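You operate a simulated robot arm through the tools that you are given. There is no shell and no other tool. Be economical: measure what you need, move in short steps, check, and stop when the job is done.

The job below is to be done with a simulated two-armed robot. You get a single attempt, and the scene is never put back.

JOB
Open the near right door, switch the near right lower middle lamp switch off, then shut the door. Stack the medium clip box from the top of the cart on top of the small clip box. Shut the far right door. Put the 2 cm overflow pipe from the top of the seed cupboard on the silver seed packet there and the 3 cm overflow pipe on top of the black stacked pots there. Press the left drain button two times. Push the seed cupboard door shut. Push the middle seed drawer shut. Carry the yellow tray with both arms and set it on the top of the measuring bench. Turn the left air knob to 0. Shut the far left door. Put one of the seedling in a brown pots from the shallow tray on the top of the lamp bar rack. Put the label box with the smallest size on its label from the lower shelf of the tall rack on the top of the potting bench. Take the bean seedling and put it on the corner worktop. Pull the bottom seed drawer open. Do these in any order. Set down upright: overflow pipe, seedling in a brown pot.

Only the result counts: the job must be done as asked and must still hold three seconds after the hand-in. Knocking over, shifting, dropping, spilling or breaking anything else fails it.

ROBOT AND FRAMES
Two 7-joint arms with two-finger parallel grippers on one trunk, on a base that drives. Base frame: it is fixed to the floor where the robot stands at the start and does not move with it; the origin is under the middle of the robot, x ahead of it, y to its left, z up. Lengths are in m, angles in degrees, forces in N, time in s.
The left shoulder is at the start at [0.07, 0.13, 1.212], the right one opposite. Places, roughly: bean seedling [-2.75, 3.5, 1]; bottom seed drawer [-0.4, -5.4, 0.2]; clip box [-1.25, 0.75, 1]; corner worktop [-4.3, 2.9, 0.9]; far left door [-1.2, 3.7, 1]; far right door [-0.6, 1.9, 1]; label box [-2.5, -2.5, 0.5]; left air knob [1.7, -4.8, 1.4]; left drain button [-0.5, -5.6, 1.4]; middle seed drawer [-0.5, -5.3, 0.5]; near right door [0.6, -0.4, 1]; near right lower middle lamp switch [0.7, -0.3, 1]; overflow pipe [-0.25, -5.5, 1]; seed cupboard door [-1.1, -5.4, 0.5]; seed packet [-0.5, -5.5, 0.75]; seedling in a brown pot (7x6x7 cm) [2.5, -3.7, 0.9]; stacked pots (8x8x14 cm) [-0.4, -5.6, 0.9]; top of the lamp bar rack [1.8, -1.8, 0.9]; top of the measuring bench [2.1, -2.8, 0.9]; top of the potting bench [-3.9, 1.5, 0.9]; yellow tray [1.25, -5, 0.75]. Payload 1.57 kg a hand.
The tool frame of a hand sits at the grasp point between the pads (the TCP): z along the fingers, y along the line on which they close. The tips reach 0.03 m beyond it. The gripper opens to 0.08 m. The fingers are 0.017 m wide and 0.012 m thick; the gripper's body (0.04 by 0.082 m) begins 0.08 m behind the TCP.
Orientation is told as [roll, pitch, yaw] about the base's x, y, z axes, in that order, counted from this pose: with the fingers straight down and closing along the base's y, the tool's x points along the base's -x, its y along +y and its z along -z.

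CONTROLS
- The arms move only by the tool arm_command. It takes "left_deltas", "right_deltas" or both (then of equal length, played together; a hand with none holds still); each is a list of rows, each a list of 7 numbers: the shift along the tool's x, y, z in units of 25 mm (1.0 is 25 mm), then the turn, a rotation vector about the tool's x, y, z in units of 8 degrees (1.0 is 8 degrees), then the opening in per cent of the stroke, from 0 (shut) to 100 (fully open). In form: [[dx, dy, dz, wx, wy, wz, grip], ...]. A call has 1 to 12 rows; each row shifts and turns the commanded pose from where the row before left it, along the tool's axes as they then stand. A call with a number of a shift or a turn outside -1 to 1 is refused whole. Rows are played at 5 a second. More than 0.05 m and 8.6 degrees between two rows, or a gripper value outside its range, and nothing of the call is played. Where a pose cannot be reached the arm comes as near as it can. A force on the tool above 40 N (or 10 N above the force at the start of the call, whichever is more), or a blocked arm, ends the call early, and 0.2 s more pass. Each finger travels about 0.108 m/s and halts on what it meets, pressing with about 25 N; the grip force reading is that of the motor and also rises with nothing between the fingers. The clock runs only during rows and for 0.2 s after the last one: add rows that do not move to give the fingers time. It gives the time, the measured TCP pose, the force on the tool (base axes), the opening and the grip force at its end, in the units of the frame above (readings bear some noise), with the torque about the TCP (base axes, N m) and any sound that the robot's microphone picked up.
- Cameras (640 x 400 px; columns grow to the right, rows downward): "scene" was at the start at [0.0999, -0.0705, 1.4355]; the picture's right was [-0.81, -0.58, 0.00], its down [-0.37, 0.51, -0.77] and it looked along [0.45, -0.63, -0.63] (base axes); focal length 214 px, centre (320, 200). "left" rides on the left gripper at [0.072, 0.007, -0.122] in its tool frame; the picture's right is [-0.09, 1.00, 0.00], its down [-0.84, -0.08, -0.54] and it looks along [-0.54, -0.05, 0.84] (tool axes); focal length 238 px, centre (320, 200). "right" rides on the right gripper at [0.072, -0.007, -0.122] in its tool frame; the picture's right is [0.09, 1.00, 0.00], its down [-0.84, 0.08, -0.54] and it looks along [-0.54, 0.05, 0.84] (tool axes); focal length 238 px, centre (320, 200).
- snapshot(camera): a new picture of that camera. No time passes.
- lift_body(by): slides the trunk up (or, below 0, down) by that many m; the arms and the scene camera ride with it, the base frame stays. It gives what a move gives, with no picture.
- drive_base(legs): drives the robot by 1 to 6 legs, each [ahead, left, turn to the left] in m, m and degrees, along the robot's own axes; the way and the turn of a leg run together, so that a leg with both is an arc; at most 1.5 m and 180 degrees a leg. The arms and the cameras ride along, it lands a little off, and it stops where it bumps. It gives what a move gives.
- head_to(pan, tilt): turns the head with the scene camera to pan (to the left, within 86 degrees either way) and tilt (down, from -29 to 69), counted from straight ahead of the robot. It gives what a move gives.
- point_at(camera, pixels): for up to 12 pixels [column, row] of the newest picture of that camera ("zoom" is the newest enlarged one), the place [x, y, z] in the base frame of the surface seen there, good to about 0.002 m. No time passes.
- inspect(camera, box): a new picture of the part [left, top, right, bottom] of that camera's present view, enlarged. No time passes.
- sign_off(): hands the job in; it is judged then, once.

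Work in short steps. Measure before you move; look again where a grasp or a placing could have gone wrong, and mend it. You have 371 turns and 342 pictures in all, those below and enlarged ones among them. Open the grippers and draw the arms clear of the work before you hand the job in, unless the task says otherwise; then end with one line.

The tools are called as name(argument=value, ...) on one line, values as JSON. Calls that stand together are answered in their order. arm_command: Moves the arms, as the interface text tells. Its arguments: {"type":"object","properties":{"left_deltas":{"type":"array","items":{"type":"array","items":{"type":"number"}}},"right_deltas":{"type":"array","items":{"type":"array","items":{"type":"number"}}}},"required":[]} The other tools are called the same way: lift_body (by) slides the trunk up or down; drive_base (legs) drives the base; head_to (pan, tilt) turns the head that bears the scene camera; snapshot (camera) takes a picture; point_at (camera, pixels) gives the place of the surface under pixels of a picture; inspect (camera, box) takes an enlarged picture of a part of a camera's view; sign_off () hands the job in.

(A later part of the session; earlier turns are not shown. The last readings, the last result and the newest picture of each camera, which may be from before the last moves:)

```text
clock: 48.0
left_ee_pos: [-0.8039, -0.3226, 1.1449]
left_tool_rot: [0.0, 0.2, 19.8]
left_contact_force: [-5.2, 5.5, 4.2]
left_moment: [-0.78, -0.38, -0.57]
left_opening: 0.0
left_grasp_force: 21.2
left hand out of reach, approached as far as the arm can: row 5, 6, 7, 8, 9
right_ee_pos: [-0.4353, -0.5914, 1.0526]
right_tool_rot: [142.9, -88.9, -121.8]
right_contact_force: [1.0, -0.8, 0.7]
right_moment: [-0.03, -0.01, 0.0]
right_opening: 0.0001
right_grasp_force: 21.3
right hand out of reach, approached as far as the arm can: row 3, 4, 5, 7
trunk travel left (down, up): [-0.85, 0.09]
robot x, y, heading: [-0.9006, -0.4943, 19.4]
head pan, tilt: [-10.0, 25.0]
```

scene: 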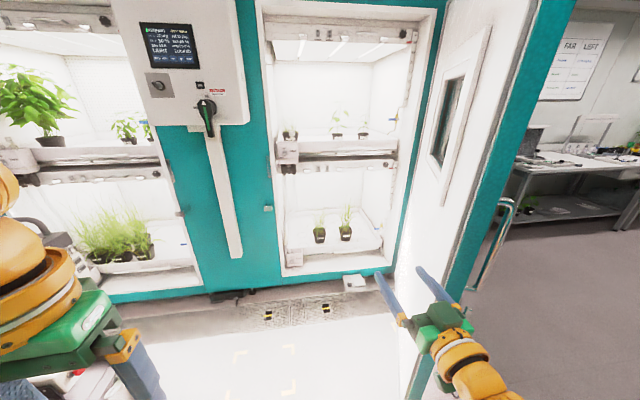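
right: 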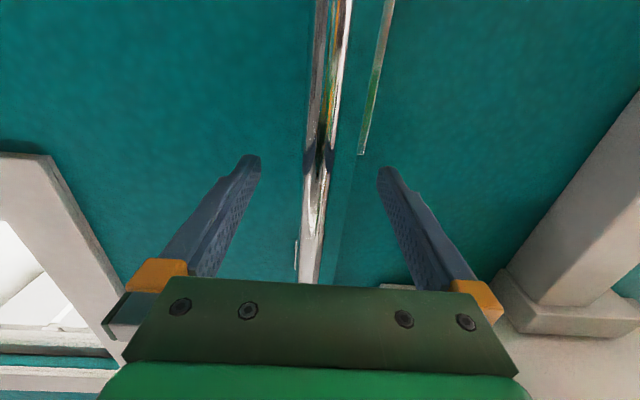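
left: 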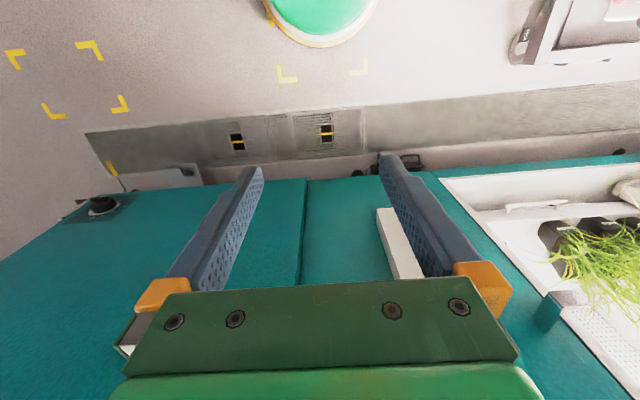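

Switch at (0.675,-0.27,1.03). I nudge the left hand off the body and drive close to it for a view.

arm_command(left_deltas=[[-1, 0, -0.3, 0, 0, 0, 0], [-0.5, 0, 0, 0, 0, 0, 0], [0, 0, 0, 0, 0, 0, 0]])

drive_base(legs=[[1.0, -0.05, -1.4]])

snapshot(camera="right")

head_to(pan=-10, tilt=35)

snapshot(camera="scene")

```text
clock: 48.8
left_ee_pos: [-0.7672, -0.3098, 1.154]
left_tool_rot: [0.0, 0.1, 19.8]
left_contact_force: [0.2, -0.2, 0.5]
left_moment: [-0.01, -0.03, -0.01]
left_opening: 0.0003
left_grasp_force: 22.1
right_ee_pos: [-0.4368, -0.5919, 1.0526]
right_tool_rot: [143.5, -88.7, -122.4]
right_contact_force: [0.2, 0.6, -0.5]
right_moment: [0.0, 0.02, -0.01]
right_opening: 0.0
right_grasp_force: 21.3
trunk travel left (down, up): [-0.85, 0.09]
robot x, y, heading: [-0.9036, -0.4938, 19.7]
head pan, tilt: [-10.0, 25.0]
```

```text
clock: 54.0
left_ee_pos: [0.2007, -0.0502, 1.1514]
left_tool_rot: [0.0, 0.1, 17.1]
left_contact_force: [-0.3, 0.2, 0.1]
left_moment: [0.01, 0.0, 0.0]
left_opening: 0.0
left_grasp_force: 21.4
right_ee_pos: [0.5163, -0.3476, 1.0536]
right_tool_rot: [143.6, -88.8, -125.3]
right_contact_force: [0.5, 0.6, 0.4]
right_moment: [-0.02, -0.01, 0.0]
right_opening: 0.0
right_grasp_force: 21.4
trunk travel left (down, up): [-0.85, 0.09]
robot x, y, heading: [0.0561, -0.2262, 17.0]
head pan, tilt: [-10.0, 25.0]
```

```text
311 pictures are left
```

right: 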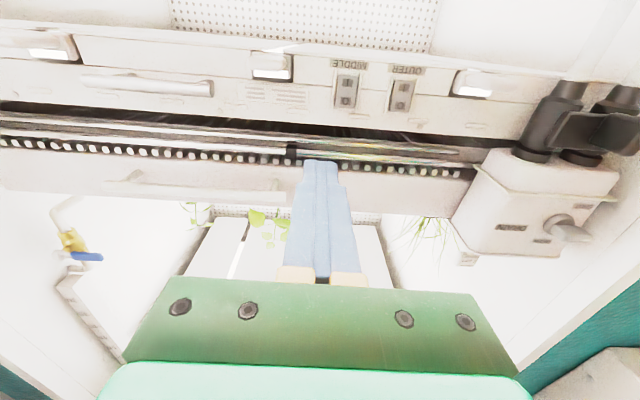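

```text
clock: 54.7
left_ee_pos: [0.2015, -0.0506, 1.1516]
left_tool_rot: [0.0, 0.1, 17.1]
left_contact_force: [-0.6, -0.2, -0.3]
left_moment: [0.0, 0.05, -0.02]
left_opening: 0.0
left_grasp_force: 21.2
right_ee_pos: [0.5179, -0.3473, 1.0525]
right_tool_rot: [142.2, -88.9, -123.9]
right_contact_force: [-0.3, -0.2, 0.6]
right_moment: [0.02, 0.0, -0.01]
right_opening: 0.0002
right_grasp_force: 21.6
trunk travel left (down, up): [-0.85, 0.09]
robot x, y, heading: [0.055, -0.2297, 16.9]
head pan, tilt: [-10.0, 35.0]
```

```text
310 pictures are left
```

scene: 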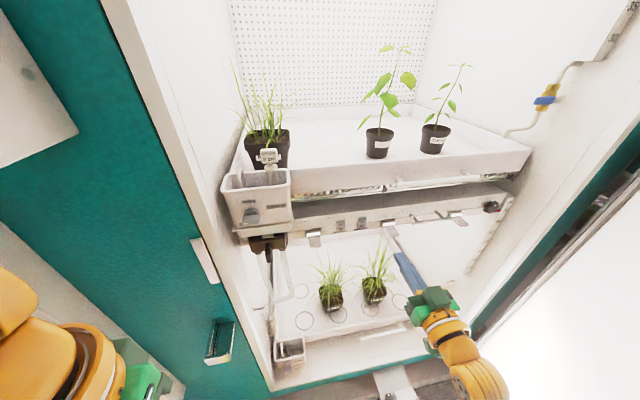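

The right camera shows the MIDDLE rocker (upside down) at (346,90). I enlarge and measure it.

inspect(camera="right", box=[310, 50, 430, 125])

point_at(camera="right", pixels=[[346, 83], [346, 90], [345, 99], [344, 105], [403, 92], [350, 75]])

inspect(camera="scene", box=[310, 200, 400, 250])

```text
5.33 times, centred on (370, 88) of right
```

zoom: 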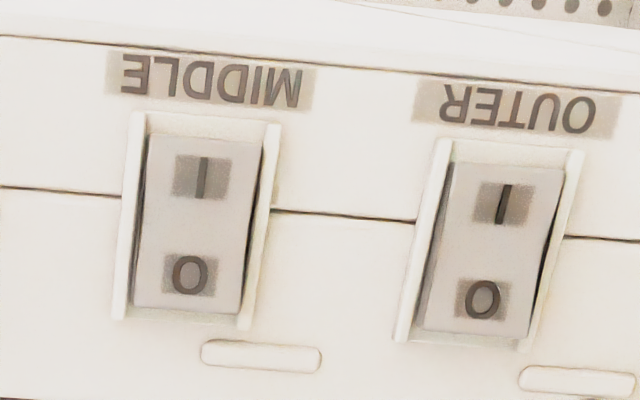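

```text
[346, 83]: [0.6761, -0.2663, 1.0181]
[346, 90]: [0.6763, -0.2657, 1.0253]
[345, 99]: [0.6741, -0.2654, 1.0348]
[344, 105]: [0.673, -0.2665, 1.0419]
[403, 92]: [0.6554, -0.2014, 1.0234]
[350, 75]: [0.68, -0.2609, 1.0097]
```

```text
7.11 times, centred on (355, 225) of scene
```

zoom: 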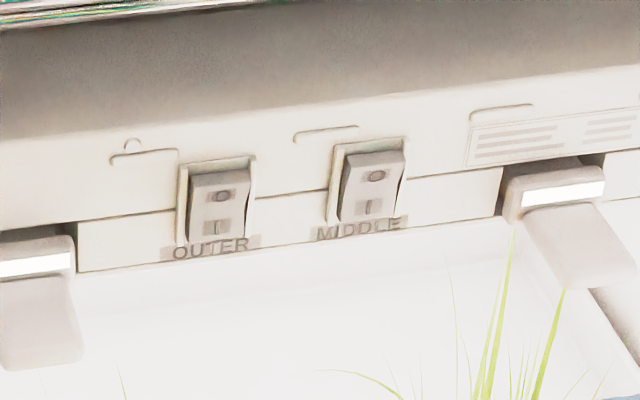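

O is at the top of the MIDDLE rocker (z≈1.037), which stands out, i.e. on. I turn the closed right gripper 90° so the 17 mm width fits between the rails.

arm_command(right_deltas=[[0, 0, 0, 0, 0, 1, 0], [0, 0, 0, 0, 0, 1, 0], [0, 0, 0, 0, 0, 1, 0], [0, 0, 0, 0, 0, 1, 0], [0, 0, 0, 0, 0, 1, 0], [0, 0, 0, 0, 0, 1, 0], [0, 0, 0, 0, 0, 1, 0], [0, 0, 0, 0, 0, 1, 0], [0, 0, 0, 0, 0, 1, 0], [0, 0, 0, 0, 0, 1, 0], [0, 0, 0, 0, 0, 1, 0], [0, 0, 0, 0, 0, 0.25, 0]])

snapshot(camera="right")

```text
clock: 57.3
left_ee_pos: [0.2014, -0.0501, 1.153]
left_tool_rot: [0.0, 0.0, 17.1]
left_contact_force: [0.6, 0.2, 0.0]
left_moment: [0.03, 0.0, 0.01]
left_opening: 0.0
left_grasp_force: 20.8
right_ee_pos: [0.5172, -0.3478, 1.0519]
right_tool_rot: [90.8, 0.8, -71.6]
right_contact_force: [0.2, -0.6, 0.1]
right_moment: [-0.02, 0.0, -0.03]
right_opening: 0.0
right_grasp_force: 20.9
trunk travel left (down, up): [-0.85, 0.09]
robot x, y, heading: [0.0522, -0.2267, 17.0]
head pan, tilt: [-10.0, 35.0]
```

```text
307 pictures are left
```

right: 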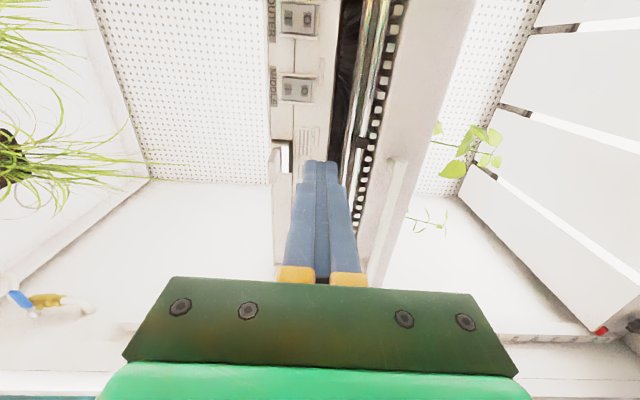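

I shift the hand left 3 cm, down 1.3 cm and back 4 cm so the final press can be by arm, then drive closer.

arm_command(right_deltas=[[0.62, -0.25, -0.8, 0, 0, 0, 0], [0.62, -0.25, -0.8, 0, 0, 0, 0], [0, 0, 0, 0, 0, 0, 0]])

drive_base(legs=[[0.13, 0, 0.8]])

snapshot(camera="right")

inspect(camera="scene", box=[280, 180, 480, 310])

```text
clock: 58.1
left_ee_pos: [0.2022, -0.0515, 1.1509]
left_tool_rot: [0.0, 0.1, 17.2]
left_contact_force: [-0.4, -0.3, 1.2]
left_moment: [-0.02, -0.01, 0.02]
left_opening: 0.0003
left_grasp_force: 21.8
right_ee_pos: [0.4705, -0.3298, 1.0394]
right_tool_rot: [90.9, 0.6, -71.8]
right_contact_force: [0.0, -0.3, 0.1]
right_moment: [0.03, 0.01, 0.01]
right_opening: 0.0
right_grasp_force: 21.4
trunk travel left (down, up): [-0.85, 0.09]
robot x, y, heading: [0.0555, -0.2229, 17.0]
head pan, tilt: [-10.0, 35.0]
```

```text
clock: 59.0
left_ee_pos: [0.2237, -0.0418, 1.1523]
left_tool_rot: [0.5, -0.5, 17.8]
left_contact_force: [0.4, 0.1, -0.5]
left_moment: [0.0, -0.02, -0.01]
left_opening: 0.0003
left_grasp_force: 21.0
right_ee_pos: [0.499, -0.3169, 1.0454]
right_tool_rot: [91.9, 0.7, -70.9]
right_contact_force: [-1.2, 0.3, 0.0]
right_moment: [-0.02, -0.03, 0.01]
right_opening: 0.0
right_grasp_force: 21.7
trunk travel left (down, up): [-0.85, 0.09]
robot x, y, heading: [0.0958, -0.2123, 17.9]
head pan, tilt: [-10.0, 35.0]
stopped in leg 1: the robot was blocked; the commanded pose is now the measured one
```

```text
306 pictures are left
```

right: 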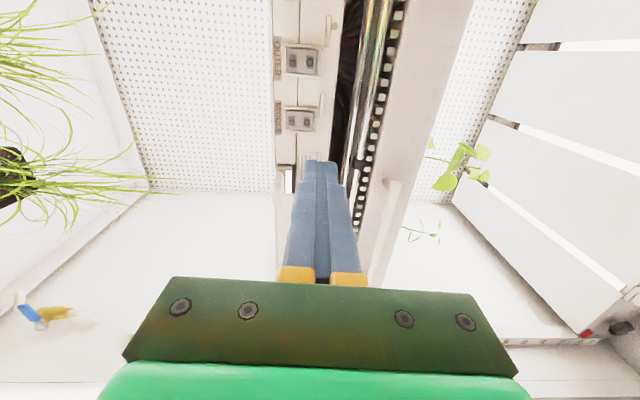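

```text
3.08 times, centred on (380, 245) of scene
```

zoom: 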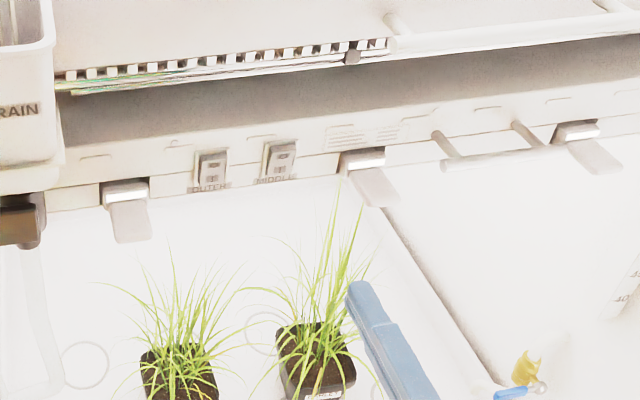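

The base bumped at about 0.42 m from the frame. I test how far the arm itself can go forward.

arm_command(right_deltas=[[0, 0, 0.9, 0, 0, 0, 0], [0, 0, 0.9, 0, 0, 0, 0], [0, 0, 0.9, 0, 0, 0, 0], [0, 0, 0, 0, 0, 0, 0]])

head_to(pan=0, tilt=65)

snapshot(camera="scene")

```text
clock: 60.0
left_ee_pos: [0.2233, -0.0414, 1.1531]
left_tool_rot: [0.5, -0.5, 17.7]
left_contact_force: [0.3, 0.1, 0.0]
left_moment: [-0.01, -0.02, 0.03]
left_opening: 0.0002
left_grasp_force: 21.6
right_ee_pos: [0.561, -0.2949, 1.046]
right_tool_rot: [91.9, 0.7, -71.1]
right_contact_force: [-1.5, 0.0, -0.8]
right_moment: [-0.01, 0.0, 0.01]
right_opening: 0.0
right_grasp_force: 21.1
trunk travel left (down, up): [-0.85, 0.09]
robot x, y, heading: [0.0989, -0.2139, 17.5]
head pan, tilt: [-10.0, 35.0]
```

```text
clock: 61.0
left_ee_pos: [0.2233, -0.0415, 1.1543]
left_tool_rot: [0.3, -0.6, 17.7]
left_contact_force: [0.4, -0.4, -0.7]
left_moment: [0.03, 0.03, -0.02]
left_opening: 0.0
left_grasp_force: 21.6
right_ee_pos: [0.5605, -0.2955, 1.0462]
right_tool_rot: [91.9, 0.7, -71.0]
right_contact_force: [-0.2, -0.4, -1.1]
right_moment: [0.0, -0.02, 0.03]
right_opening: 0.0
right_grasp_force: 21.8
trunk travel left (down, up): [-0.85, 0.09]
robot x, y, heading: [0.0979, -0.2136, 17.5]
head pan, tilt: [0.0, 65.0]
```

```text
304 pictures are left
```

scene: 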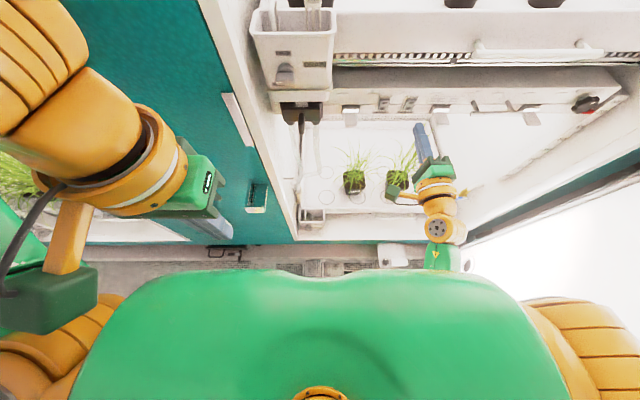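

The arm goes further (no reach limit yet). Remaining to contact ≈ 8.7 cm; I go 6 cm with slight corrections and check.

arm_command(right_deltas=[[-0.13, -0.14, 0.8, 0, 0, 0, 0], [-0.13, -0.14, 0.8, 0, 0, 0, 0], [0, 0, 0.8, 0, 0, 0, 0], [0, 0, 0, 0, 0, 0, 0]])

snapshot(camera="right")

inspect(camera="scene", box=[340, 80, 460, 155])

```text
clock: 62.0
left_ee_pos: [0.2235, -0.0406, 1.1546]
left_tool_rot: [0.3, -0.8, 17.6]
left_contact_force: [-0.3, -0.3, 0.8]
left_moment: [-0.01, 0.01, 0.02]
left_opening: 0.0001
left_grasp_force: 21.3
right_ee_pos: [0.6188, -0.28, 1.0427]
right_tool_rot: [91.9, 0.7, -71.0]
right_contact_force: [0.5, 0.4, -0.4]
right_moment: [0.02, 0.0, 0.0]
right_opening: 0.0
right_grasp_force: 20.8
trunk travel left (down, up): [-0.85, 0.09]
robot x, y, heading: [0.0964, -0.2166, 17.6]
head pan, tilt: [0.0, 65.0]
```

```text
303 pictures are left
```

right: 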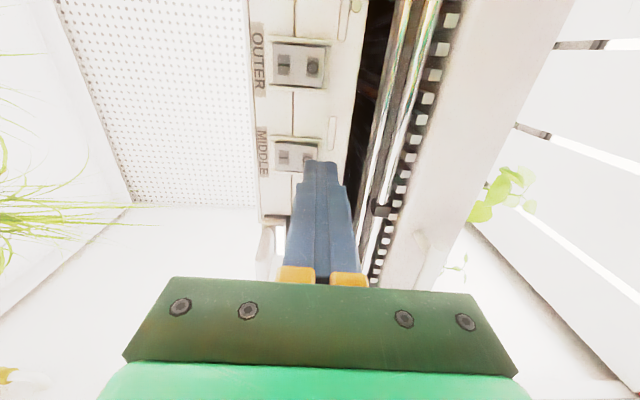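

```text
5.33 times, centred on (400, 118) of scene
```

zoom: 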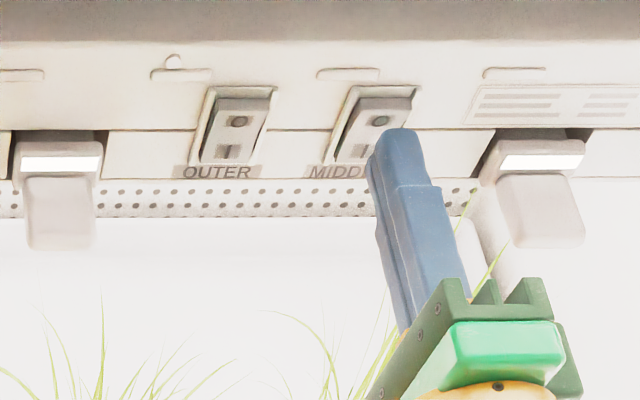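

Nearly there; I zoom the right camera to verify alignment before pressing.

inspect(camera="right", box=[240, 120, 400, 220])

point_at(camera="zoom", pixels=[[330, 165], [330, 190], [275, 130], [215, 145], [160, 115], [160, 180]])

```text
4.00 times, centred on (320, 170) of right
```

zoom: 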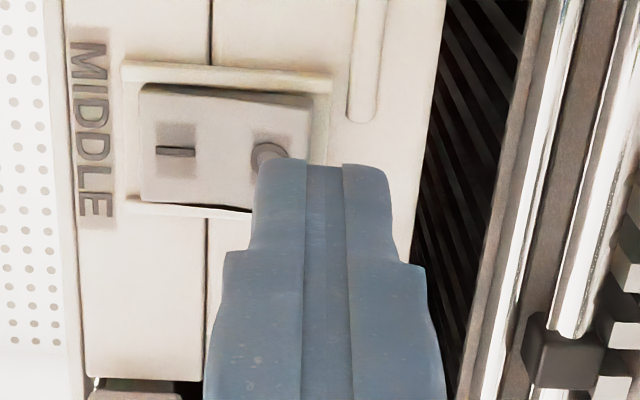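

```text
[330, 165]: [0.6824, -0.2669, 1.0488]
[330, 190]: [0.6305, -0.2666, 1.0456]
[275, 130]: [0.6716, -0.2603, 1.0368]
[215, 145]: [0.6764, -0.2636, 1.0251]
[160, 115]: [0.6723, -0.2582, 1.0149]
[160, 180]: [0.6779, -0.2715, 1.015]
```

Tip should shift right 3 mm and down 4 mm, then push forward ~3 cm.

arm_command(right_deltas=[[-0.12, -0.16, 0.5, 0, 0, 0, 0], [0, 0, 0.5, 0, 0, 0, 0], [0, 0, 0.2, 0, 0, 0, 0], [0, 0, 0.1, 0, 0, 0, 0], [0, 0, 0.1, 0, 0, 0, 0]])

inspect(camera="right", box=[240, 120, 400, 220])

```text
clock: 62.8
left_ee_pos: [0.2223, -0.04, 1.1557]
left_tool_rot: [0.0, -0.7, 17.5]
left_contact_force: [0.0, -0.2, 0.1]
left_moment: [-0.03, 0.01, 0.05]
left_opening: 0.0002
left_grasp_force: 21.2
right_ee_pos: [0.644, -0.2752, 1.0412]
right_tool_rot: [91.8, 0.8, -71.1]
right_contact_force: [-25.3, -6.9, 3.5]
right_moment: [-0.04, 0.11, -0.09]
right_opening: 0.0
right_grasp_force: 21.6
trunk travel left (down, up): [-0.85, 0.09]
robot x, y, heading: [0.1002, -0.213, 17.3]
head pan, tilt: [0.0, 65.0]
stopped in row 3 (right hand): the force on the tool passed its limit at 45 N (the readings are from after the stop); the commanded pose is now the measured one
```

```text
4.00 times, centred on (320, 170) of right
```

zoom: 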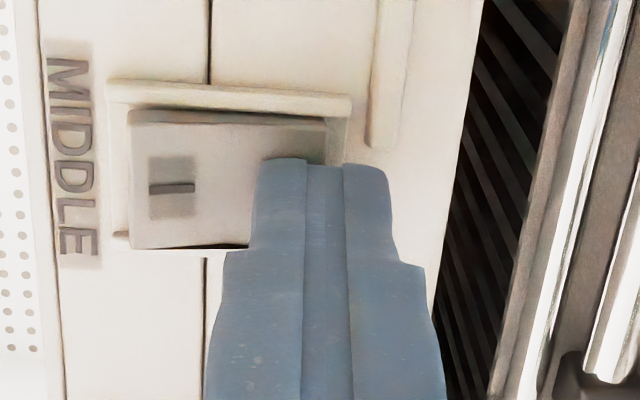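

Force limit reached; I back off 4 cm and check the rocker.

arm_command(right_deltas=[[0, 0, -0.8, 0, 0, 0, 0], [0, 0, -0.8, 0, 0, 0, 0], [0, 0, 0, 0, 0, 0, 0]])

inspect(camera="scene", box=[360, 80, 440, 130])

inspect(camera="right", box=[240, 70, 400, 170])

```text
clock: 63.6
left_ee_pos: [0.222, -0.0394, 1.1537]
left_tool_rot: [0.1, -0.8, 17.5]
left_contact_force: [0.6, -0.1, -0.2]
left_moment: [0.02, 0.02, 0.02]
left_opening: 0.0
left_grasp_force: 21.5
right_ee_pos: [0.6077, -0.2896, 1.0397]
right_tool_rot: [91.8, 0.7, -71.3]
right_contact_force: [0.2, -0.9, 1.0]
right_moment: [0.01, 0.05, -0.03]
right_opening: 0.0
right_grasp_force: 21.1
trunk travel left (down, up): [-0.85, 0.09]
robot x, y, heading: [0.0998, -0.2143, 17.5]
head pan, tilt: [0.0, 65.0]
```

```text
8.00 times, centred on (400, 105) of scene
```

zoom: 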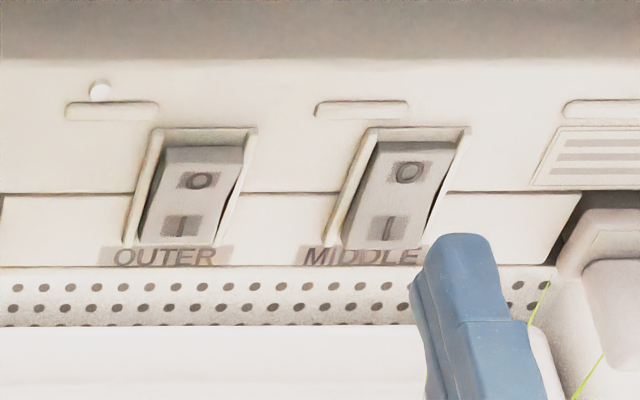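

```text
4.00 times, centred on (320, 120) of right
```

zoom: 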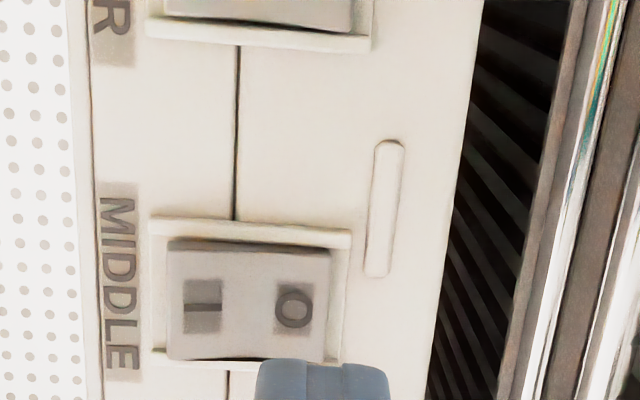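

I check the lamp tabs (lit strips) to judge state.

inspect(camera="scene", box=[330, 70, 570, 170])

point_at(camera="right", pixels=[[313, 95], [313, 88], [313, 102], [291, 95], [284, 95], [320, 95]])

```text
2.67 times, centred on (450, 120) of scene
```

zoom: 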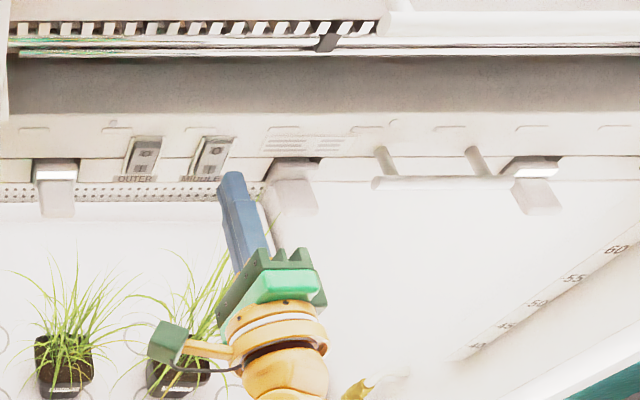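

```text
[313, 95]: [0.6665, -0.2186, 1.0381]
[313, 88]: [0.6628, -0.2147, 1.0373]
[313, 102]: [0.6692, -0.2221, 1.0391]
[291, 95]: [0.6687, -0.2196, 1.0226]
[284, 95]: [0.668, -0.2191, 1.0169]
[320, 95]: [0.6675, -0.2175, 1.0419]
```

The middle lamp's strip is now dark while the outer two are lit: switched off. I retract the arm and drive back out.

arm_command(right_deltas=[[0, 0, -0.8, 0, 0, 0, 0], [0, 0, -0.8, 0, 0, 0, 0], [0, 0, -0.8, 0, 0, 0, 0], [0, 0, -0.8, 0, 0, 0, 0], [0, 0, -0.8, 0, 0, 0, 0], [0, 0, 0, 0, 0, 0, 0]])

drive_base(legs=[[-1.0, 0, 0], [0, -0.1, 69]])

head_to(pan=-30, tilt=30)

snapshot(camera="scene")

```text
clock: 65.0
left_ee_pos: [0.2224, -0.0405, 1.1534]
left_tool_rot: [0.1, -0.7, 17.4]
left_contact_force: [-0.2, -0.2, -0.2]
left_moment: [0.01, -0.03, -0.02]
left_opening: 0.0
left_grasp_force: 21.1
right_ee_pos: [0.5143, -0.3207, 1.0384]
right_tool_rot: [91.7, 0.7, -71.1]
right_contact_force: [-0.3, 0.4, -0.1]
right_moment: [0.03, 0.04, -0.03]
right_opening: 0.0
right_grasp_force: 21.5
trunk travel left (down, up): [-0.85, 0.09]
robot x, y, heading: [0.0988, -0.2158, 17.7]
head pan, tilt: [0.0, 65.0]
```

```text
clock: 73.2
left_ee_pos: [-0.9051, -0.3586, 1.1512]
left_tool_rot: [0.2, 0.4, 84.5]
left_contact_force: [0.6, -0.3, 0.2]
left_moment: [0.01, 0.01, -0.02]
left_opening: 0.0
left_grasp_force: 20.6
right_ee_pos: [-0.5325, -0.2006, 1.0302]
right_tool_rot: [90.7, 0.8, -4.1]
right_contact_force: [0.0, 0.1, 0.4]
right_moment: [0.0, 0.01, 0.0]
right_opening: 0.0001
right_grasp_force: 21.1
trunk travel left (down, up): [-0.85, 0.09]
robot x, y, heading: [-0.7971, -0.5628, 84.5]
head pan, tilt: [0.0, 65.0]
```

```text
clock: 74.2
left_ee_pos: [-0.9037, -0.3588, 1.1505]
left_tool_rot: [0.2, 0.5, 84.6]
left_contact_force: [-0.1, 0.1, -0.4]
left_moment: [0.02, 0.01, -0.01]
left_opening: 0.0
left_grasp_force: 21.2
right_ee_pos: [-0.5332, -0.2014, 1.0297]
right_tool_rot: [90.8, 0.8, -4.1]
right_contact_force: [0.0, -0.3, -0.3]
right_moment: [0.01, -0.01, 0.01]
right_opening: 0.0
right_grasp_force: 21.1
trunk travel left (down, up): [-0.85, 0.09]
robot x, y, heading: [-0.797, -0.561, 84.5]
head pan, tilt: [-30.0, 30.0]
```

```text
296 pictures are left
```

scene: 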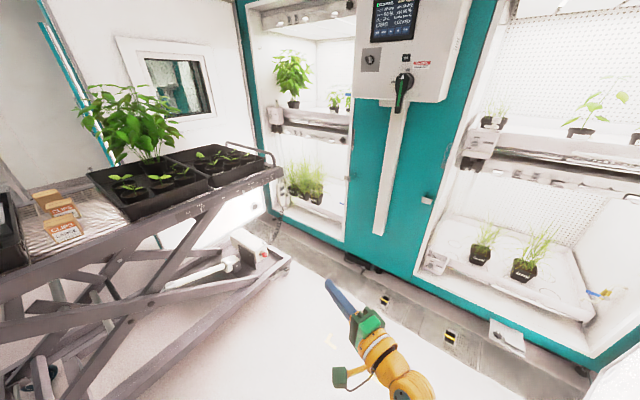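

I drive back round the door tip to its outer side.

drive_base(legs=[[-0.85, 0, 0], [0, -0.56, 3.5]])

head_to(pan=-10, tilt=45)

snapshot(camera="scene")

```text
clock: 81.5
left_ee_pos: [-0.4481, -1.2531, 1.1505]
left_tool_rot: [0.1, 0.4, 88.3]
left_contact_force: [0.2, 0.1, 0.0]
left_moment: [0.01, -0.07, 0.01]
left_opening: 0.0001
left_grasp_force: 20.9
right_ee_pos: [-0.0876, -1.0712, 1.0302]
right_tool_rot: [90.8, 0.7, -0.4]
right_contact_force: [0.6, 0.5, -0.3]
right_moment: [0.01, 0.03, 0.02]
right_opening: 0.0
right_grasp_force: 20.7
trunk travel left (down, up): [-0.85, 0.09]
robot x, y, heading: [-0.3242, -1.4449, 88.5]
head pan, tilt: [-30.0, 30.0]
```

```text
clock: 82.4
left_ee_pos: [-0.4467, -1.2525, 1.1506]
left_tool_rot: [0.2, 0.3, 88.3]
left_contact_force: [-0.8, -0.3, -0.2]
left_moment: [-0.01, 0.02, -0.03]
left_opening: 0.0001
left_grasp_force: 21.6
right_ee_pos: [-0.0865, -1.071, 1.0302]
right_tool_rot: [90.7, 0.7, -0.5]
right_contact_force: [-0.2, 0.6, 0.7]
right_moment: [0.01, -0.02, -0.02]
right_opening: 0.0001
right_grasp_force: 21.1
trunk travel left (down, up): [-0.85, 0.09]
robot x, y, heading: [-0.3277, -1.4472, 88.2]
head pan, tilt: [-10.0, 45.0]
```

```text
295 pictures are left
```

scene: 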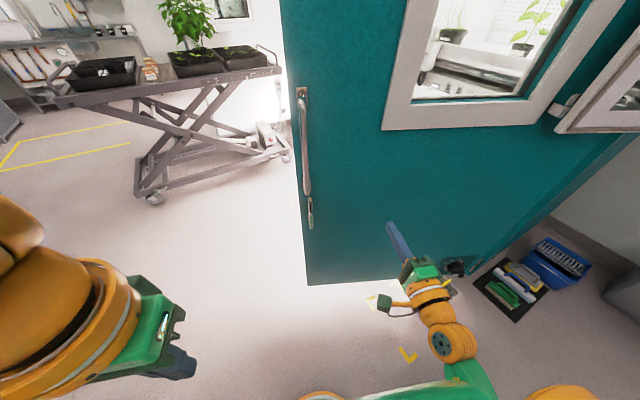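

Good line-up. Drive ahead to contact, then follow the closing arc.

drive_base(legs=[[0.24, 0, 0], [0.173, 0.066, -10], [0.173, 0.066, -10]])

snapshot(camera="scene")

```text
clock: 86.4
left_ee_pos: [-0.4288, -0.628, 1.1517]
left_tool_rot: [0.3, 0.1, 68.5]
left_contact_force: [-0.5, -0.8, -0.7]
left_moment: [0.02, -0.03, 0.0]
left_opening: 0.0001
left_grasp_force: 20.6
right_ee_pos: [-0.0271, -0.5797, 1.0314]
right_tool_rot: [90.8, 0.7, -20.2]
right_contact_force: [0.2, 0.4, -0.4]
right_moment: [-0.04, 0.0, 0.02]
right_opening: 0.0
right_grasp_force: 21.1
trunk travel left (down, up): [-0.85, 0.09]
robot x, y, heading: [-0.3803, -0.8496, 68.3]
head pan, tilt: [-10.0, 45.0]
```

```text
294 pictures are left
```

scene: 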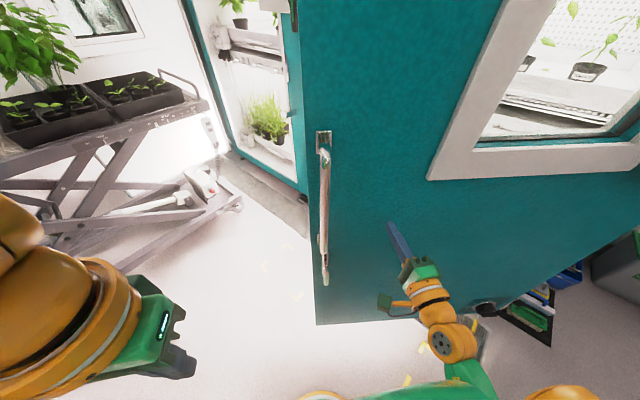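

Continue the arc 40°.

drive_base(legs=[[0.173, 0.067, -10], [0.173, 0.067, -10], [0.173, 0.067, -10], [0.173, 0.067, -10]])

snapshot(camera="scene")

```text
clock: 91.3
left_ee_pos: [-0.0106, 0.0355, 1.1511]
left_tool_rot: [0.2, 0.1, 27.7]
left_contact_force: [0.3, -0.1, 0.4]
left_moment: [0.02, 0.0, 0.0]
left_opening: 0.0
left_grasp_force: 21.0
right_ee_pos: [0.3258, -0.1914, 1.0319]
right_tool_rot: [90.9, 0.7, -60.9]
right_contact_force: [0.8, 0.1, 0.3]
right_moment: [-0.02, -0.02, -0.03]
right_opening: 0.0001
right_grasp_force: 21.8
trunk travel left (down, up): [-0.85, 0.09]
robot x, y, heading: [-0.1141, -0.1641, 27.6]
head pan, tilt: [-10.0, 45.0]
```

```text
293 pictures are left
```

scene: 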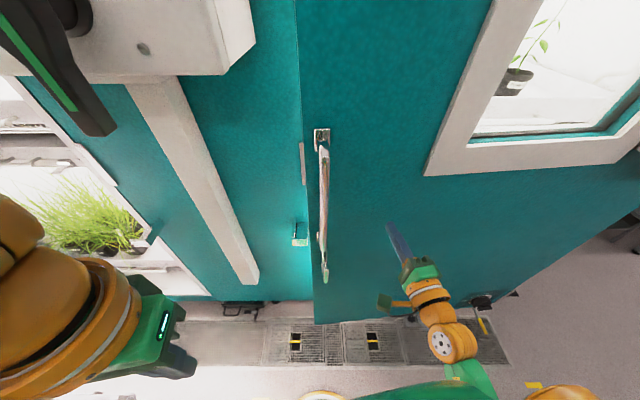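

About 10° remains; one more arc leg plus a small push.

drive_base(legs=[[0.173, 0.067, -10]])

drive_base(legs=[[0.06, 0, 0]])

snapshot(camera="scene")

```text
clock: 92.8
left_ee_pos: [0.1215, 0.1279, 1.1549]
left_tool_rot: [0.2, -1.3, 18.4]
left_contact_force: [-0.9, 0.1, 0.3]
left_moment: [0.0, -0.04, 0.03]
left_opening: 0.0
left_grasp_force: 21.2
right_ee_pos: [0.4196, -0.1484, 1.0397]
right_tool_rot: [91.9, 0.7, -70.1]
right_contact_force: [0.3, 0.4, -0.3]
right_moment: [0.0, 0.02, -0.03]
right_opening: 0.0
right_grasp_force: 21.3
trunk travel left (down, up): [-0.85, 0.09]
robot x, y, heading: [0.0053, -0.0499, 18.2]
head pan, tilt: [-10.0, 45.0]
stopped in leg 1: the robot was blocked; the commanded pose is now the measured one
```

```text
clock: 93.7
left_ee_pos: [0.1299, 0.1339, 1.1566]
left_tool_rot: [0.4, -1.5, 18.5]
left_contact_force: [1.5, 1.2, -0.5]
left_moment: [-0.07, 0.2, 0.0]
left_opening: 0.0005
left_grasp_force: 21.4
right_ee_pos: [0.4258, -0.1436, 1.0418]
right_tool_rot: [91.8, 0.5, -70.1]
right_contact_force: [-36.1, -1.4, 5.4]
right_moment: [-0.12, -0.04, 0.08]
right_opening: 0.0001
right_grasp_force: 21.6
trunk travel left (down, up): [-0.85, 0.09]
robot x, y, heading: [0.0178, -0.0426, 18.4]
head pan, tilt: [-10.0, 45.0]
stopped in leg 1: the force on the tool passed its limit at 87 N (the readings are from after the stop); the commanded pose is now the measured one
```

```text
292 pictures are left
```

scene: 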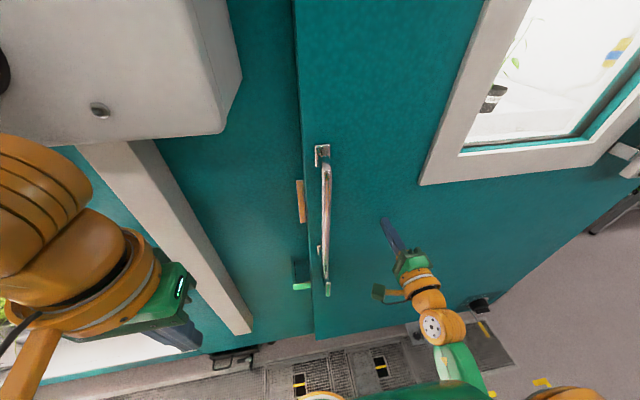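

I measure the door face to check whether it is shut (before: x≈0.405-0.33·y).

point_at(camera="scene", pixels=[[326, 210], [350, 250], [320, 110], [340, 60], [380, 150], [322, 152]])

```text
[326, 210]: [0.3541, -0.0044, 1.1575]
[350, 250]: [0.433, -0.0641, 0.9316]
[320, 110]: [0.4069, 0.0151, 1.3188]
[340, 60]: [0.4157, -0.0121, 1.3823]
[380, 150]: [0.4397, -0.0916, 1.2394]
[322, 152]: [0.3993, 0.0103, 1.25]
```

The handle is back at its original place: shut. I back off and turn towards the cart.

drive_base(legs=[[-0.5, 0, 0], [0, 0, 85]])

head_to(pan=15, tilt=30)

snapshot(camera="scene")

```text
clock: 94.8
left_ee_pos: [0.1221, 0.1378, 1.1483]
left_tool_rot: [0.2, 0.6, 19.5]
left_contact_force: [0.3, 0.9, -0.8]
left_moment: [-0.03, 0.01, 0.01]
left_opening: 0.0001
left_grasp_force: 21.5
right_ee_pos: [0.4218, -0.1334, 1.0268]
right_tool_rot: [90.0, 0.7, -69.1]
right_contact_force: [-0.5, -0.6, -0.1]
right_moment: [0.04, -0.01, 0.03]
right_opening: 0.0
right_grasp_force: 21.5
trunk travel left (down, up): [-0.85, 0.09]
robot x, y, heading: [-0.0181, -0.0465, 19.2]
head pan, tilt: [-10.0, 45.0]
stopped in leg 1: the robot was blocked; the commanded pose is now the measured one
```

```text
clock: 95.7
left_ee_pos: [0.1227, 0.1384, 1.1494]
left_tool_rot: [0.2, 0.5, 19.4]
left_contact_force: [0.5, -0.9, -0.5]
left_moment: [0.02, 0.01, -0.03]
left_opening: 0.0
left_grasp_force: 21.0
right_ee_pos: [0.4217, -0.1326, 1.0271]
right_tool_rot: [90.0, 0.7, -69.2]
right_contact_force: [0.0, 0.5, 0.1]
right_moment: [-0.02, 0.02, 0.01]
right_opening: 0.0
right_grasp_force: 21.5
trunk travel left (down, up): [-0.85, 0.09]
robot x, y, heading: [-0.0176, -0.0495, 19.5]
head pan, tilt: [15.0, 30.0]
```

```text
291 pictures are left
```

scene: 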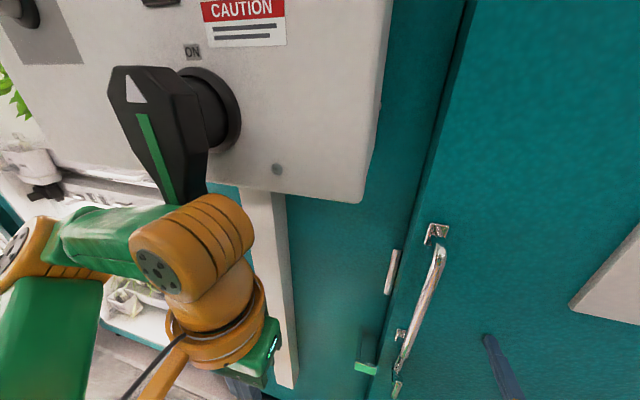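

The base was blocked in reverse right away. I look down at both sides to see what catches.

head_to(pan=70, tilt=60)

snapshot(camera="scene")

head_to(pan=-40, tilt=65)

snapshot(camera="scene")

```text
clock: 96.9
left_ee_pos: [0.1219, 0.1374, 1.1493]
left_tool_rot: [0.2, 0.4, 19.5]
left_contact_force: [0.0, 0.3, -0.1]
left_moment: [0.01, 0.02, 0.01]
left_opening: 0.0
left_grasp_force: 21.2
right_ee_pos: [0.4218, -0.1345, 1.0278]
right_tool_rot: [89.9, 0.7, -69.2]
right_contact_force: [-0.7, 1.0, -0.6]
right_moment: [-0.01, 0.02, 0.01]
right_opening: 0.0
right_grasp_force: 21.2
trunk travel left (down, up): [-0.85, 0.09]
robot x, y, heading: [-0.0122, -0.0481, 19.6]
head pan, tilt: [70.0, 60.0]
```

```text
290 pictures are left
```

scene: 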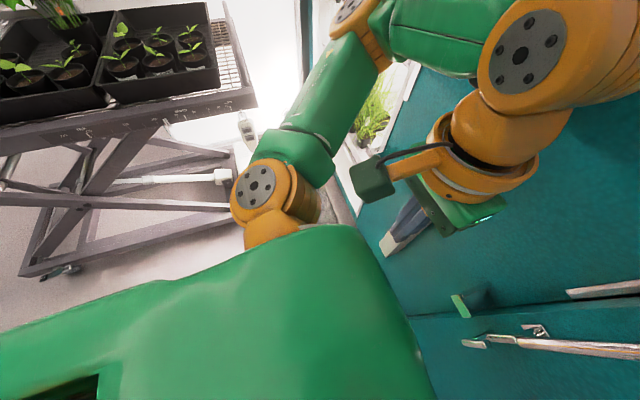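

```text
clock: 98.8
left_ee_pos: [0.1221, 0.1373, 1.1487]
left_tool_rot: [0.3, 0.5, 19.5]
left_contact_force: [0.7, 0.2, 0.0]
left_moment: [0.01, 0.0, 0.01]
left_opening: 0.0
left_grasp_force: 21.3
right_ee_pos: [0.4218, -0.1336, 1.0269]
right_tool_rot: [90.0, 0.7, -69.2]
right_contact_force: [0.1, 0.0, 0.9]
right_moment: [-0.02, 0.03, -0.01]
right_opening: 0.0
right_grasp_force: 21.7
trunk travel left (down, up): [-0.85, 0.09]
robot x, y, heading: [-0.0164, -0.0499, 19.3]
head pan, tilt: [-40.0, 65.0]
```

```text
289 pictures are left
```

scene: 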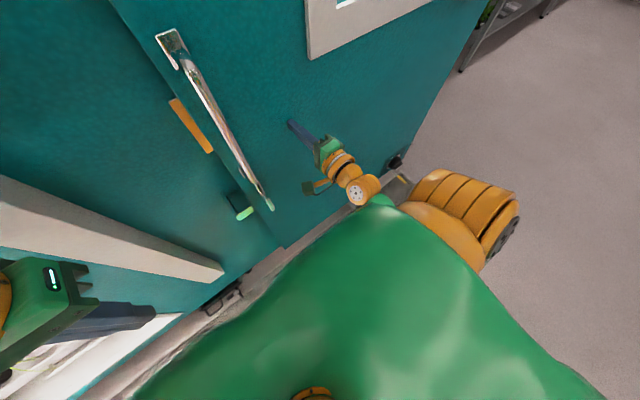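

I look higher on the left side to see where the left elbow is relative to the box lever.

head_to(pan=60, tilt=25)

snapshot(camera="scene")

snapshot(camera="left")

```text
clock: 100.5
left_ee_pos: [0.1222, 0.1362, 1.1501]
left_tool_rot: [0.2, 0.4, 19.5]
left_contact_force: [-0.2, -0.2, 0.1]
left_moment: [0.02, 0.02, -0.03]
left_opening: 0.0001
left_grasp_force: 20.4
right_ee_pos: [0.4225, -0.1343, 1.0265]
right_tool_rot: [90.0, 0.8, -69.2]
right_contact_force: [-0.2, 0.1, 0.9]
right_moment: [0.0, 0.03, 0.01]
right_opening: 0.0
right_grasp_force: 21.9
trunk travel left (down, up): [-0.85, 0.09]
robot x, y, heading: [-0.0163, -0.0477, 19.2]
head pan, tilt: [60.0, 25.0]
```

```text
288 pictures are left
```

scene: 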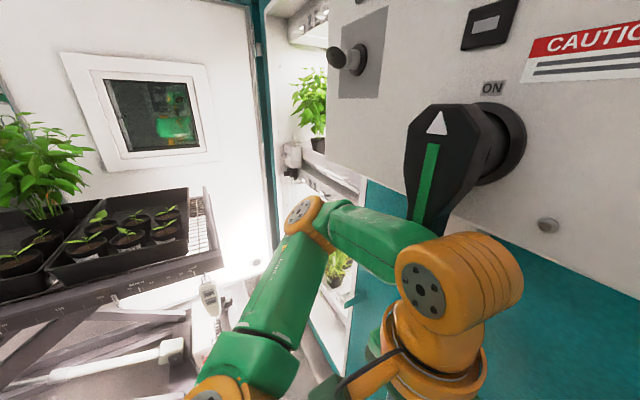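

```text
287 pictures are left
```

left: 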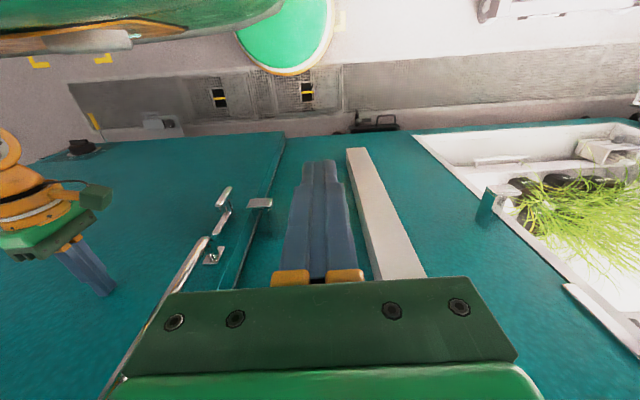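

Possibly the left wrist is snagging by the lever; I lower the left hand and move it right, then retry.

arm_command(left_deltas=[[0, -0.6, 0.6, 0, 0, 0, 0], [0, -0.6, 0.6, 0, 0, 0, 0], [0, -0.6, 0.6, 0, 0, 0, 0], [0, -0.6, 0.6, 0, 0, 0, 0], [0, 0, 0.6, 0, 0, 0, 0], [0, 0, 0.6, 0, 0, 0, 0]])

drive_base(legs=[[-0.1, 0, 0]])

snapshot(camera="scene")

```text
clock: 101.9
left_ee_pos: [0.1388, 0.0867, 1.0626]
left_tool_rot: [0.0, 0.8, 19.9]
left_contact_force: [-1.3, -0.8, 1.0]
left_moment: [0.07, -0.13, 0.04]
left_opening: 0.0001
left_grasp_force: 21.1
right_ee_pos: [0.4199, -0.1227, 1.0282]
right_tool_rot: [89.9, 0.7, -68.2]
right_contact_force: [-6.5, 8.4, 2.4]
right_moment: [-0.09, 0.27, -1.01]
right_opening: 0.0001
right_grasp_force: 21.4
trunk travel left (down, up): [-0.85, 0.09]
robot x, y, heading: [-0.0164, -0.0465, 19.6]
head pan, tilt: [60.0, 25.0]
stopped in row 6 (right hand): the force on the tool passed its limit at 94 N (the readings are from after the stop); the commanded pose is now the measured one
```

```text
clock: 102.6
left_ee_pos: [0.1417, 0.0845, 1.0629]
left_tool_rot: [0.1, 1.1, 19.8]
left_contact_force: [0.1, 0.2, -0.8]
left_moment: [0.0, 0.0, -0.01]
left_opening: 0.0
left_grasp_force: 21.5
right_ee_pos: [0.4201, -0.1251, 1.0288]
right_tool_rot: [89.9, 0.9, -68.4]
right_contact_force: [-33.8, -2.2, 7.6]
right_moment: [0.02, -0.24, 0.01]
right_opening: 0.0
right_grasp_force: 21.4
trunk travel left (down, up): [-0.85, 0.09]
robot x, y, heading: [-0.0182, -0.0484, 19.7]
head pan, tilt: [60.0, 25.0]
stopped in leg 1: the force on the tool passed its limit at 56 N (the readings are from after the stop); the commanded pose is now the measured one
```

```text
286 pictures are left
```

scene: 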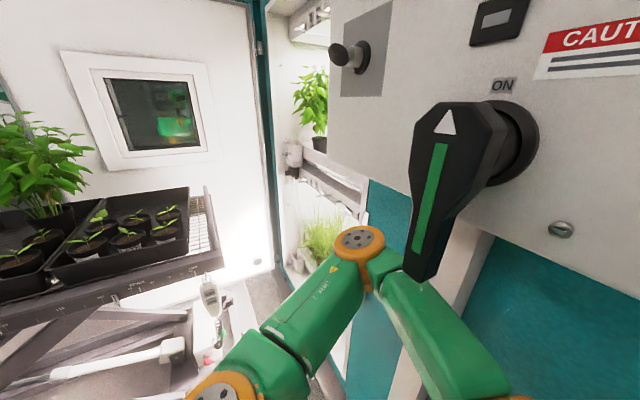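

The lever tip now shows in front of the left forearm, so the forearm is hooked behind it. I retract the right hand from the door, then lower the trunk so the forearm clears below the lever.

arm_command(right_deltas=[[0, 0, -0.6, 0, 0, 0, 0], [0, 0, -0.8, 0, 0, 0, 0], [0, 0, -0.8, 0, 0, 0, 0], [0, 0, 0, 0, 0, 0, 0]])

lift_body(by=-0.1)

snapshot(camera="scene")

```text
clock: 103.6
left_ee_pos: [0.1596, 0.0866, 1.059]
left_tool_rot: [0.5, 2.0, 19.9]
left_contact_force: [0.0, -0.4, -0.6]
left_moment: [0.04, 0.03, -0.02]
left_opening: 0.0
left_grasp_force: 21.5
right_ee_pos: [0.389, -0.1435, 1.0205]
right_tool_rot: [88.8, 1.2, -68.4]
right_contact_force: [0.7, -0.7, 0.3]
right_moment: [-0.01, 0.01, -0.02]
right_opening: 0.0001
right_grasp_force: 21.0
trunk travel left (down, up): [-0.85, 0.09]
robot x, y, heading: [-0.0185, -0.0472, 19.6]
head pan, tilt: [60.0, 25.0]
```

```text
clock: 104.9
left_ee_pos: [0.1579, 0.0862, 0.9597]
left_tool_rot: [0.4, 1.9, 20.1]
left_contact_force: [0.4, 0.6, -0.1]
left_moment: [-0.01, 0.01, -0.02]
left_opening: 0.0
left_grasp_force: 21.2
right_ee_pos: [0.388, -0.1447, 0.9209]
right_tool_rot: [88.9, 1.1, -68.4]
right_contact_force: [0.5, 0.2, -0.5]
right_moment: [0.02, -0.03, 0.04]
right_opening: 0.0
right_grasp_force: 21.3
trunk travel left (down, up): [-0.75, 0.19]
robot x, y, heading: [-0.0205, -0.0467, 19.4]
head pan, tilt: [60.0, 25.0]
```

```text
285 pictures are left
```

scene: 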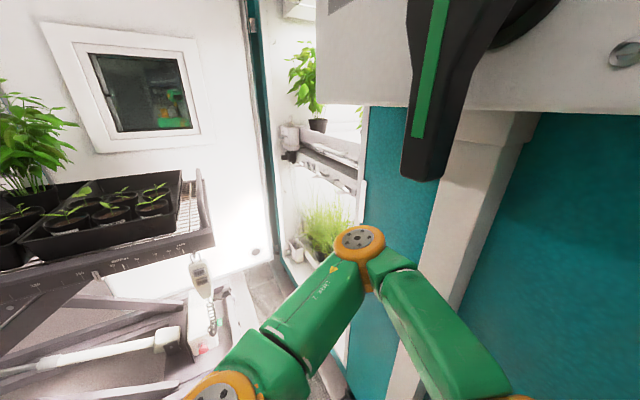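

The forearm is now clear below the lever. Retry reverse.

drive_base(legs=[[-0.15, 0, 0]])

```text
clock: 106.3
left_ee_pos: [0.0189, 0.0359, 0.9596]
left_tool_rot: [0.3, 2.0, 19.9]
left_contact_force: [-0.1, -0.2, 0.5]
left_moment: [0.0, 0.03, -0.03]
left_opening: 0.0001
left_grasp_force: 21.0
right_ee_pos: [0.2488, -0.1939, 0.9205]
right_tool_rot: [88.8, 1.2, -68.4]
right_contact_force: [-0.5, -0.2, 0.3]
right_moment: [-0.01, 0.01, 0.01]
right_opening: 0.0
right_grasp_force: 21.2
trunk travel left (down, up): [-0.75, 0.19]
robot x, y, heading: [-0.1573, -0.0975, 19.6]
head pan, tilt: [60.0, 25.0]
```

Free again, lever still ON. Back off and turn to the cart.

drive_base(legs=[[-0.4, 0, 0], [0, 0, 85]])

head_to(pan=15, tilt=25)

snapshot(camera="scene")

```text
clock: 112.4
left_ee_pos: [-0.6546, -0.0446, 0.9591]
left_tool_rot: [0.4, 1.9, 105.0]
left_contact_force: [-0.7, 0.8, -0.3]
left_moment: [0.0, 0.0, 0.04]
left_opening: 0.0
left_grasp_force: 21.1
right_ee_pos: [-0.4057, 0.1661, 0.9209]
right_tool_rot: [88.9, 1.2, 16.8]
right_contact_force: [-0.3, 0.2, 0.0]
right_moment: [0.01, -0.01, 0.03]
right_opening: 0.0002
right_grasp_force: 21.2
trunk travel left (down, up): [-0.75, 0.19]
robot x, y, heading: [-0.534, -0.2324, 104.5]
head pan, tilt: [60.0, 25.0]
```

```text
clock: 113.5
left_ee_pos: [-0.6541, -0.0444, 0.959]
left_tool_rot: [0.4, 1.9, 105.0]
left_contact_force: [-0.2, -0.4, -0.6]
left_moment: [-0.02, 0.03, -0.05]
left_opening: 0.0001
left_grasp_force: 21.6
right_ee_pos: [-0.4063, 0.1658, 0.921]
right_tool_rot: [88.9, 1.3, 16.9]
right_contact_force: [-1.2, 0.0, -0.1]
right_moment: [0.01, 0.03, 0.0]
right_opening: 0.0003
right_grasp_force: 21.7
trunk travel left (down, up): [-0.75, 0.19]
robot x, y, heading: [-0.5381, -0.2308, 104.6]
head pan, tilt: [15.0, 25.0]
```

```text
284 pictures are left
```

scene: 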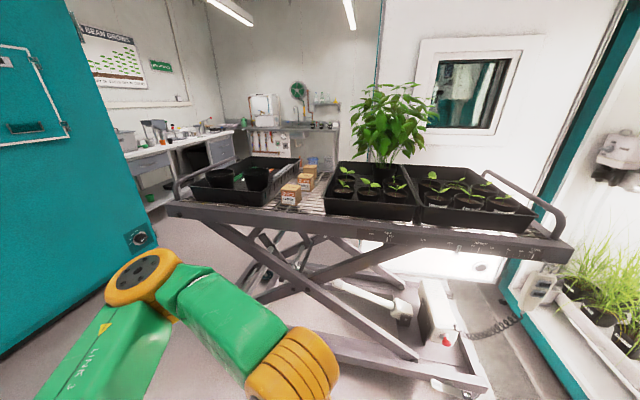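

Clip boxes are on the cart between trays near (300,185). Zoom and measure.

inspect(camera="scene", box=[250, 140, 370, 220])

point_at(camera="scene", pixels=[[291, 185], [290, 197], [305, 178], [307, 190], [310, 167], [285, 205], [300, 210], [340, 235], [180, 215], [340, 215], [325, 210]])

```text
5.00 times, centred on (310, 180) of scene
```

zoom: 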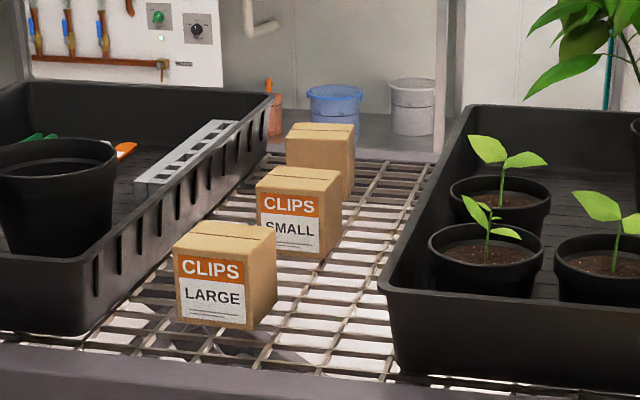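

```text
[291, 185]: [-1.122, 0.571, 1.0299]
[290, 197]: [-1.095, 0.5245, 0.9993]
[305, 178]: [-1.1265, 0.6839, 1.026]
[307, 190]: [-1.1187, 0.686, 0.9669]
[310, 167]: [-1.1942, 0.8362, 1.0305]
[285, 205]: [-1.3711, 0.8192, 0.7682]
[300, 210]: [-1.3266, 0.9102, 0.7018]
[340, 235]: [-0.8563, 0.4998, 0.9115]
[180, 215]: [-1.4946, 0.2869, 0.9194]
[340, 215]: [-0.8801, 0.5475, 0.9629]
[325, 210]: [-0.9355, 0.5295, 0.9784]
```

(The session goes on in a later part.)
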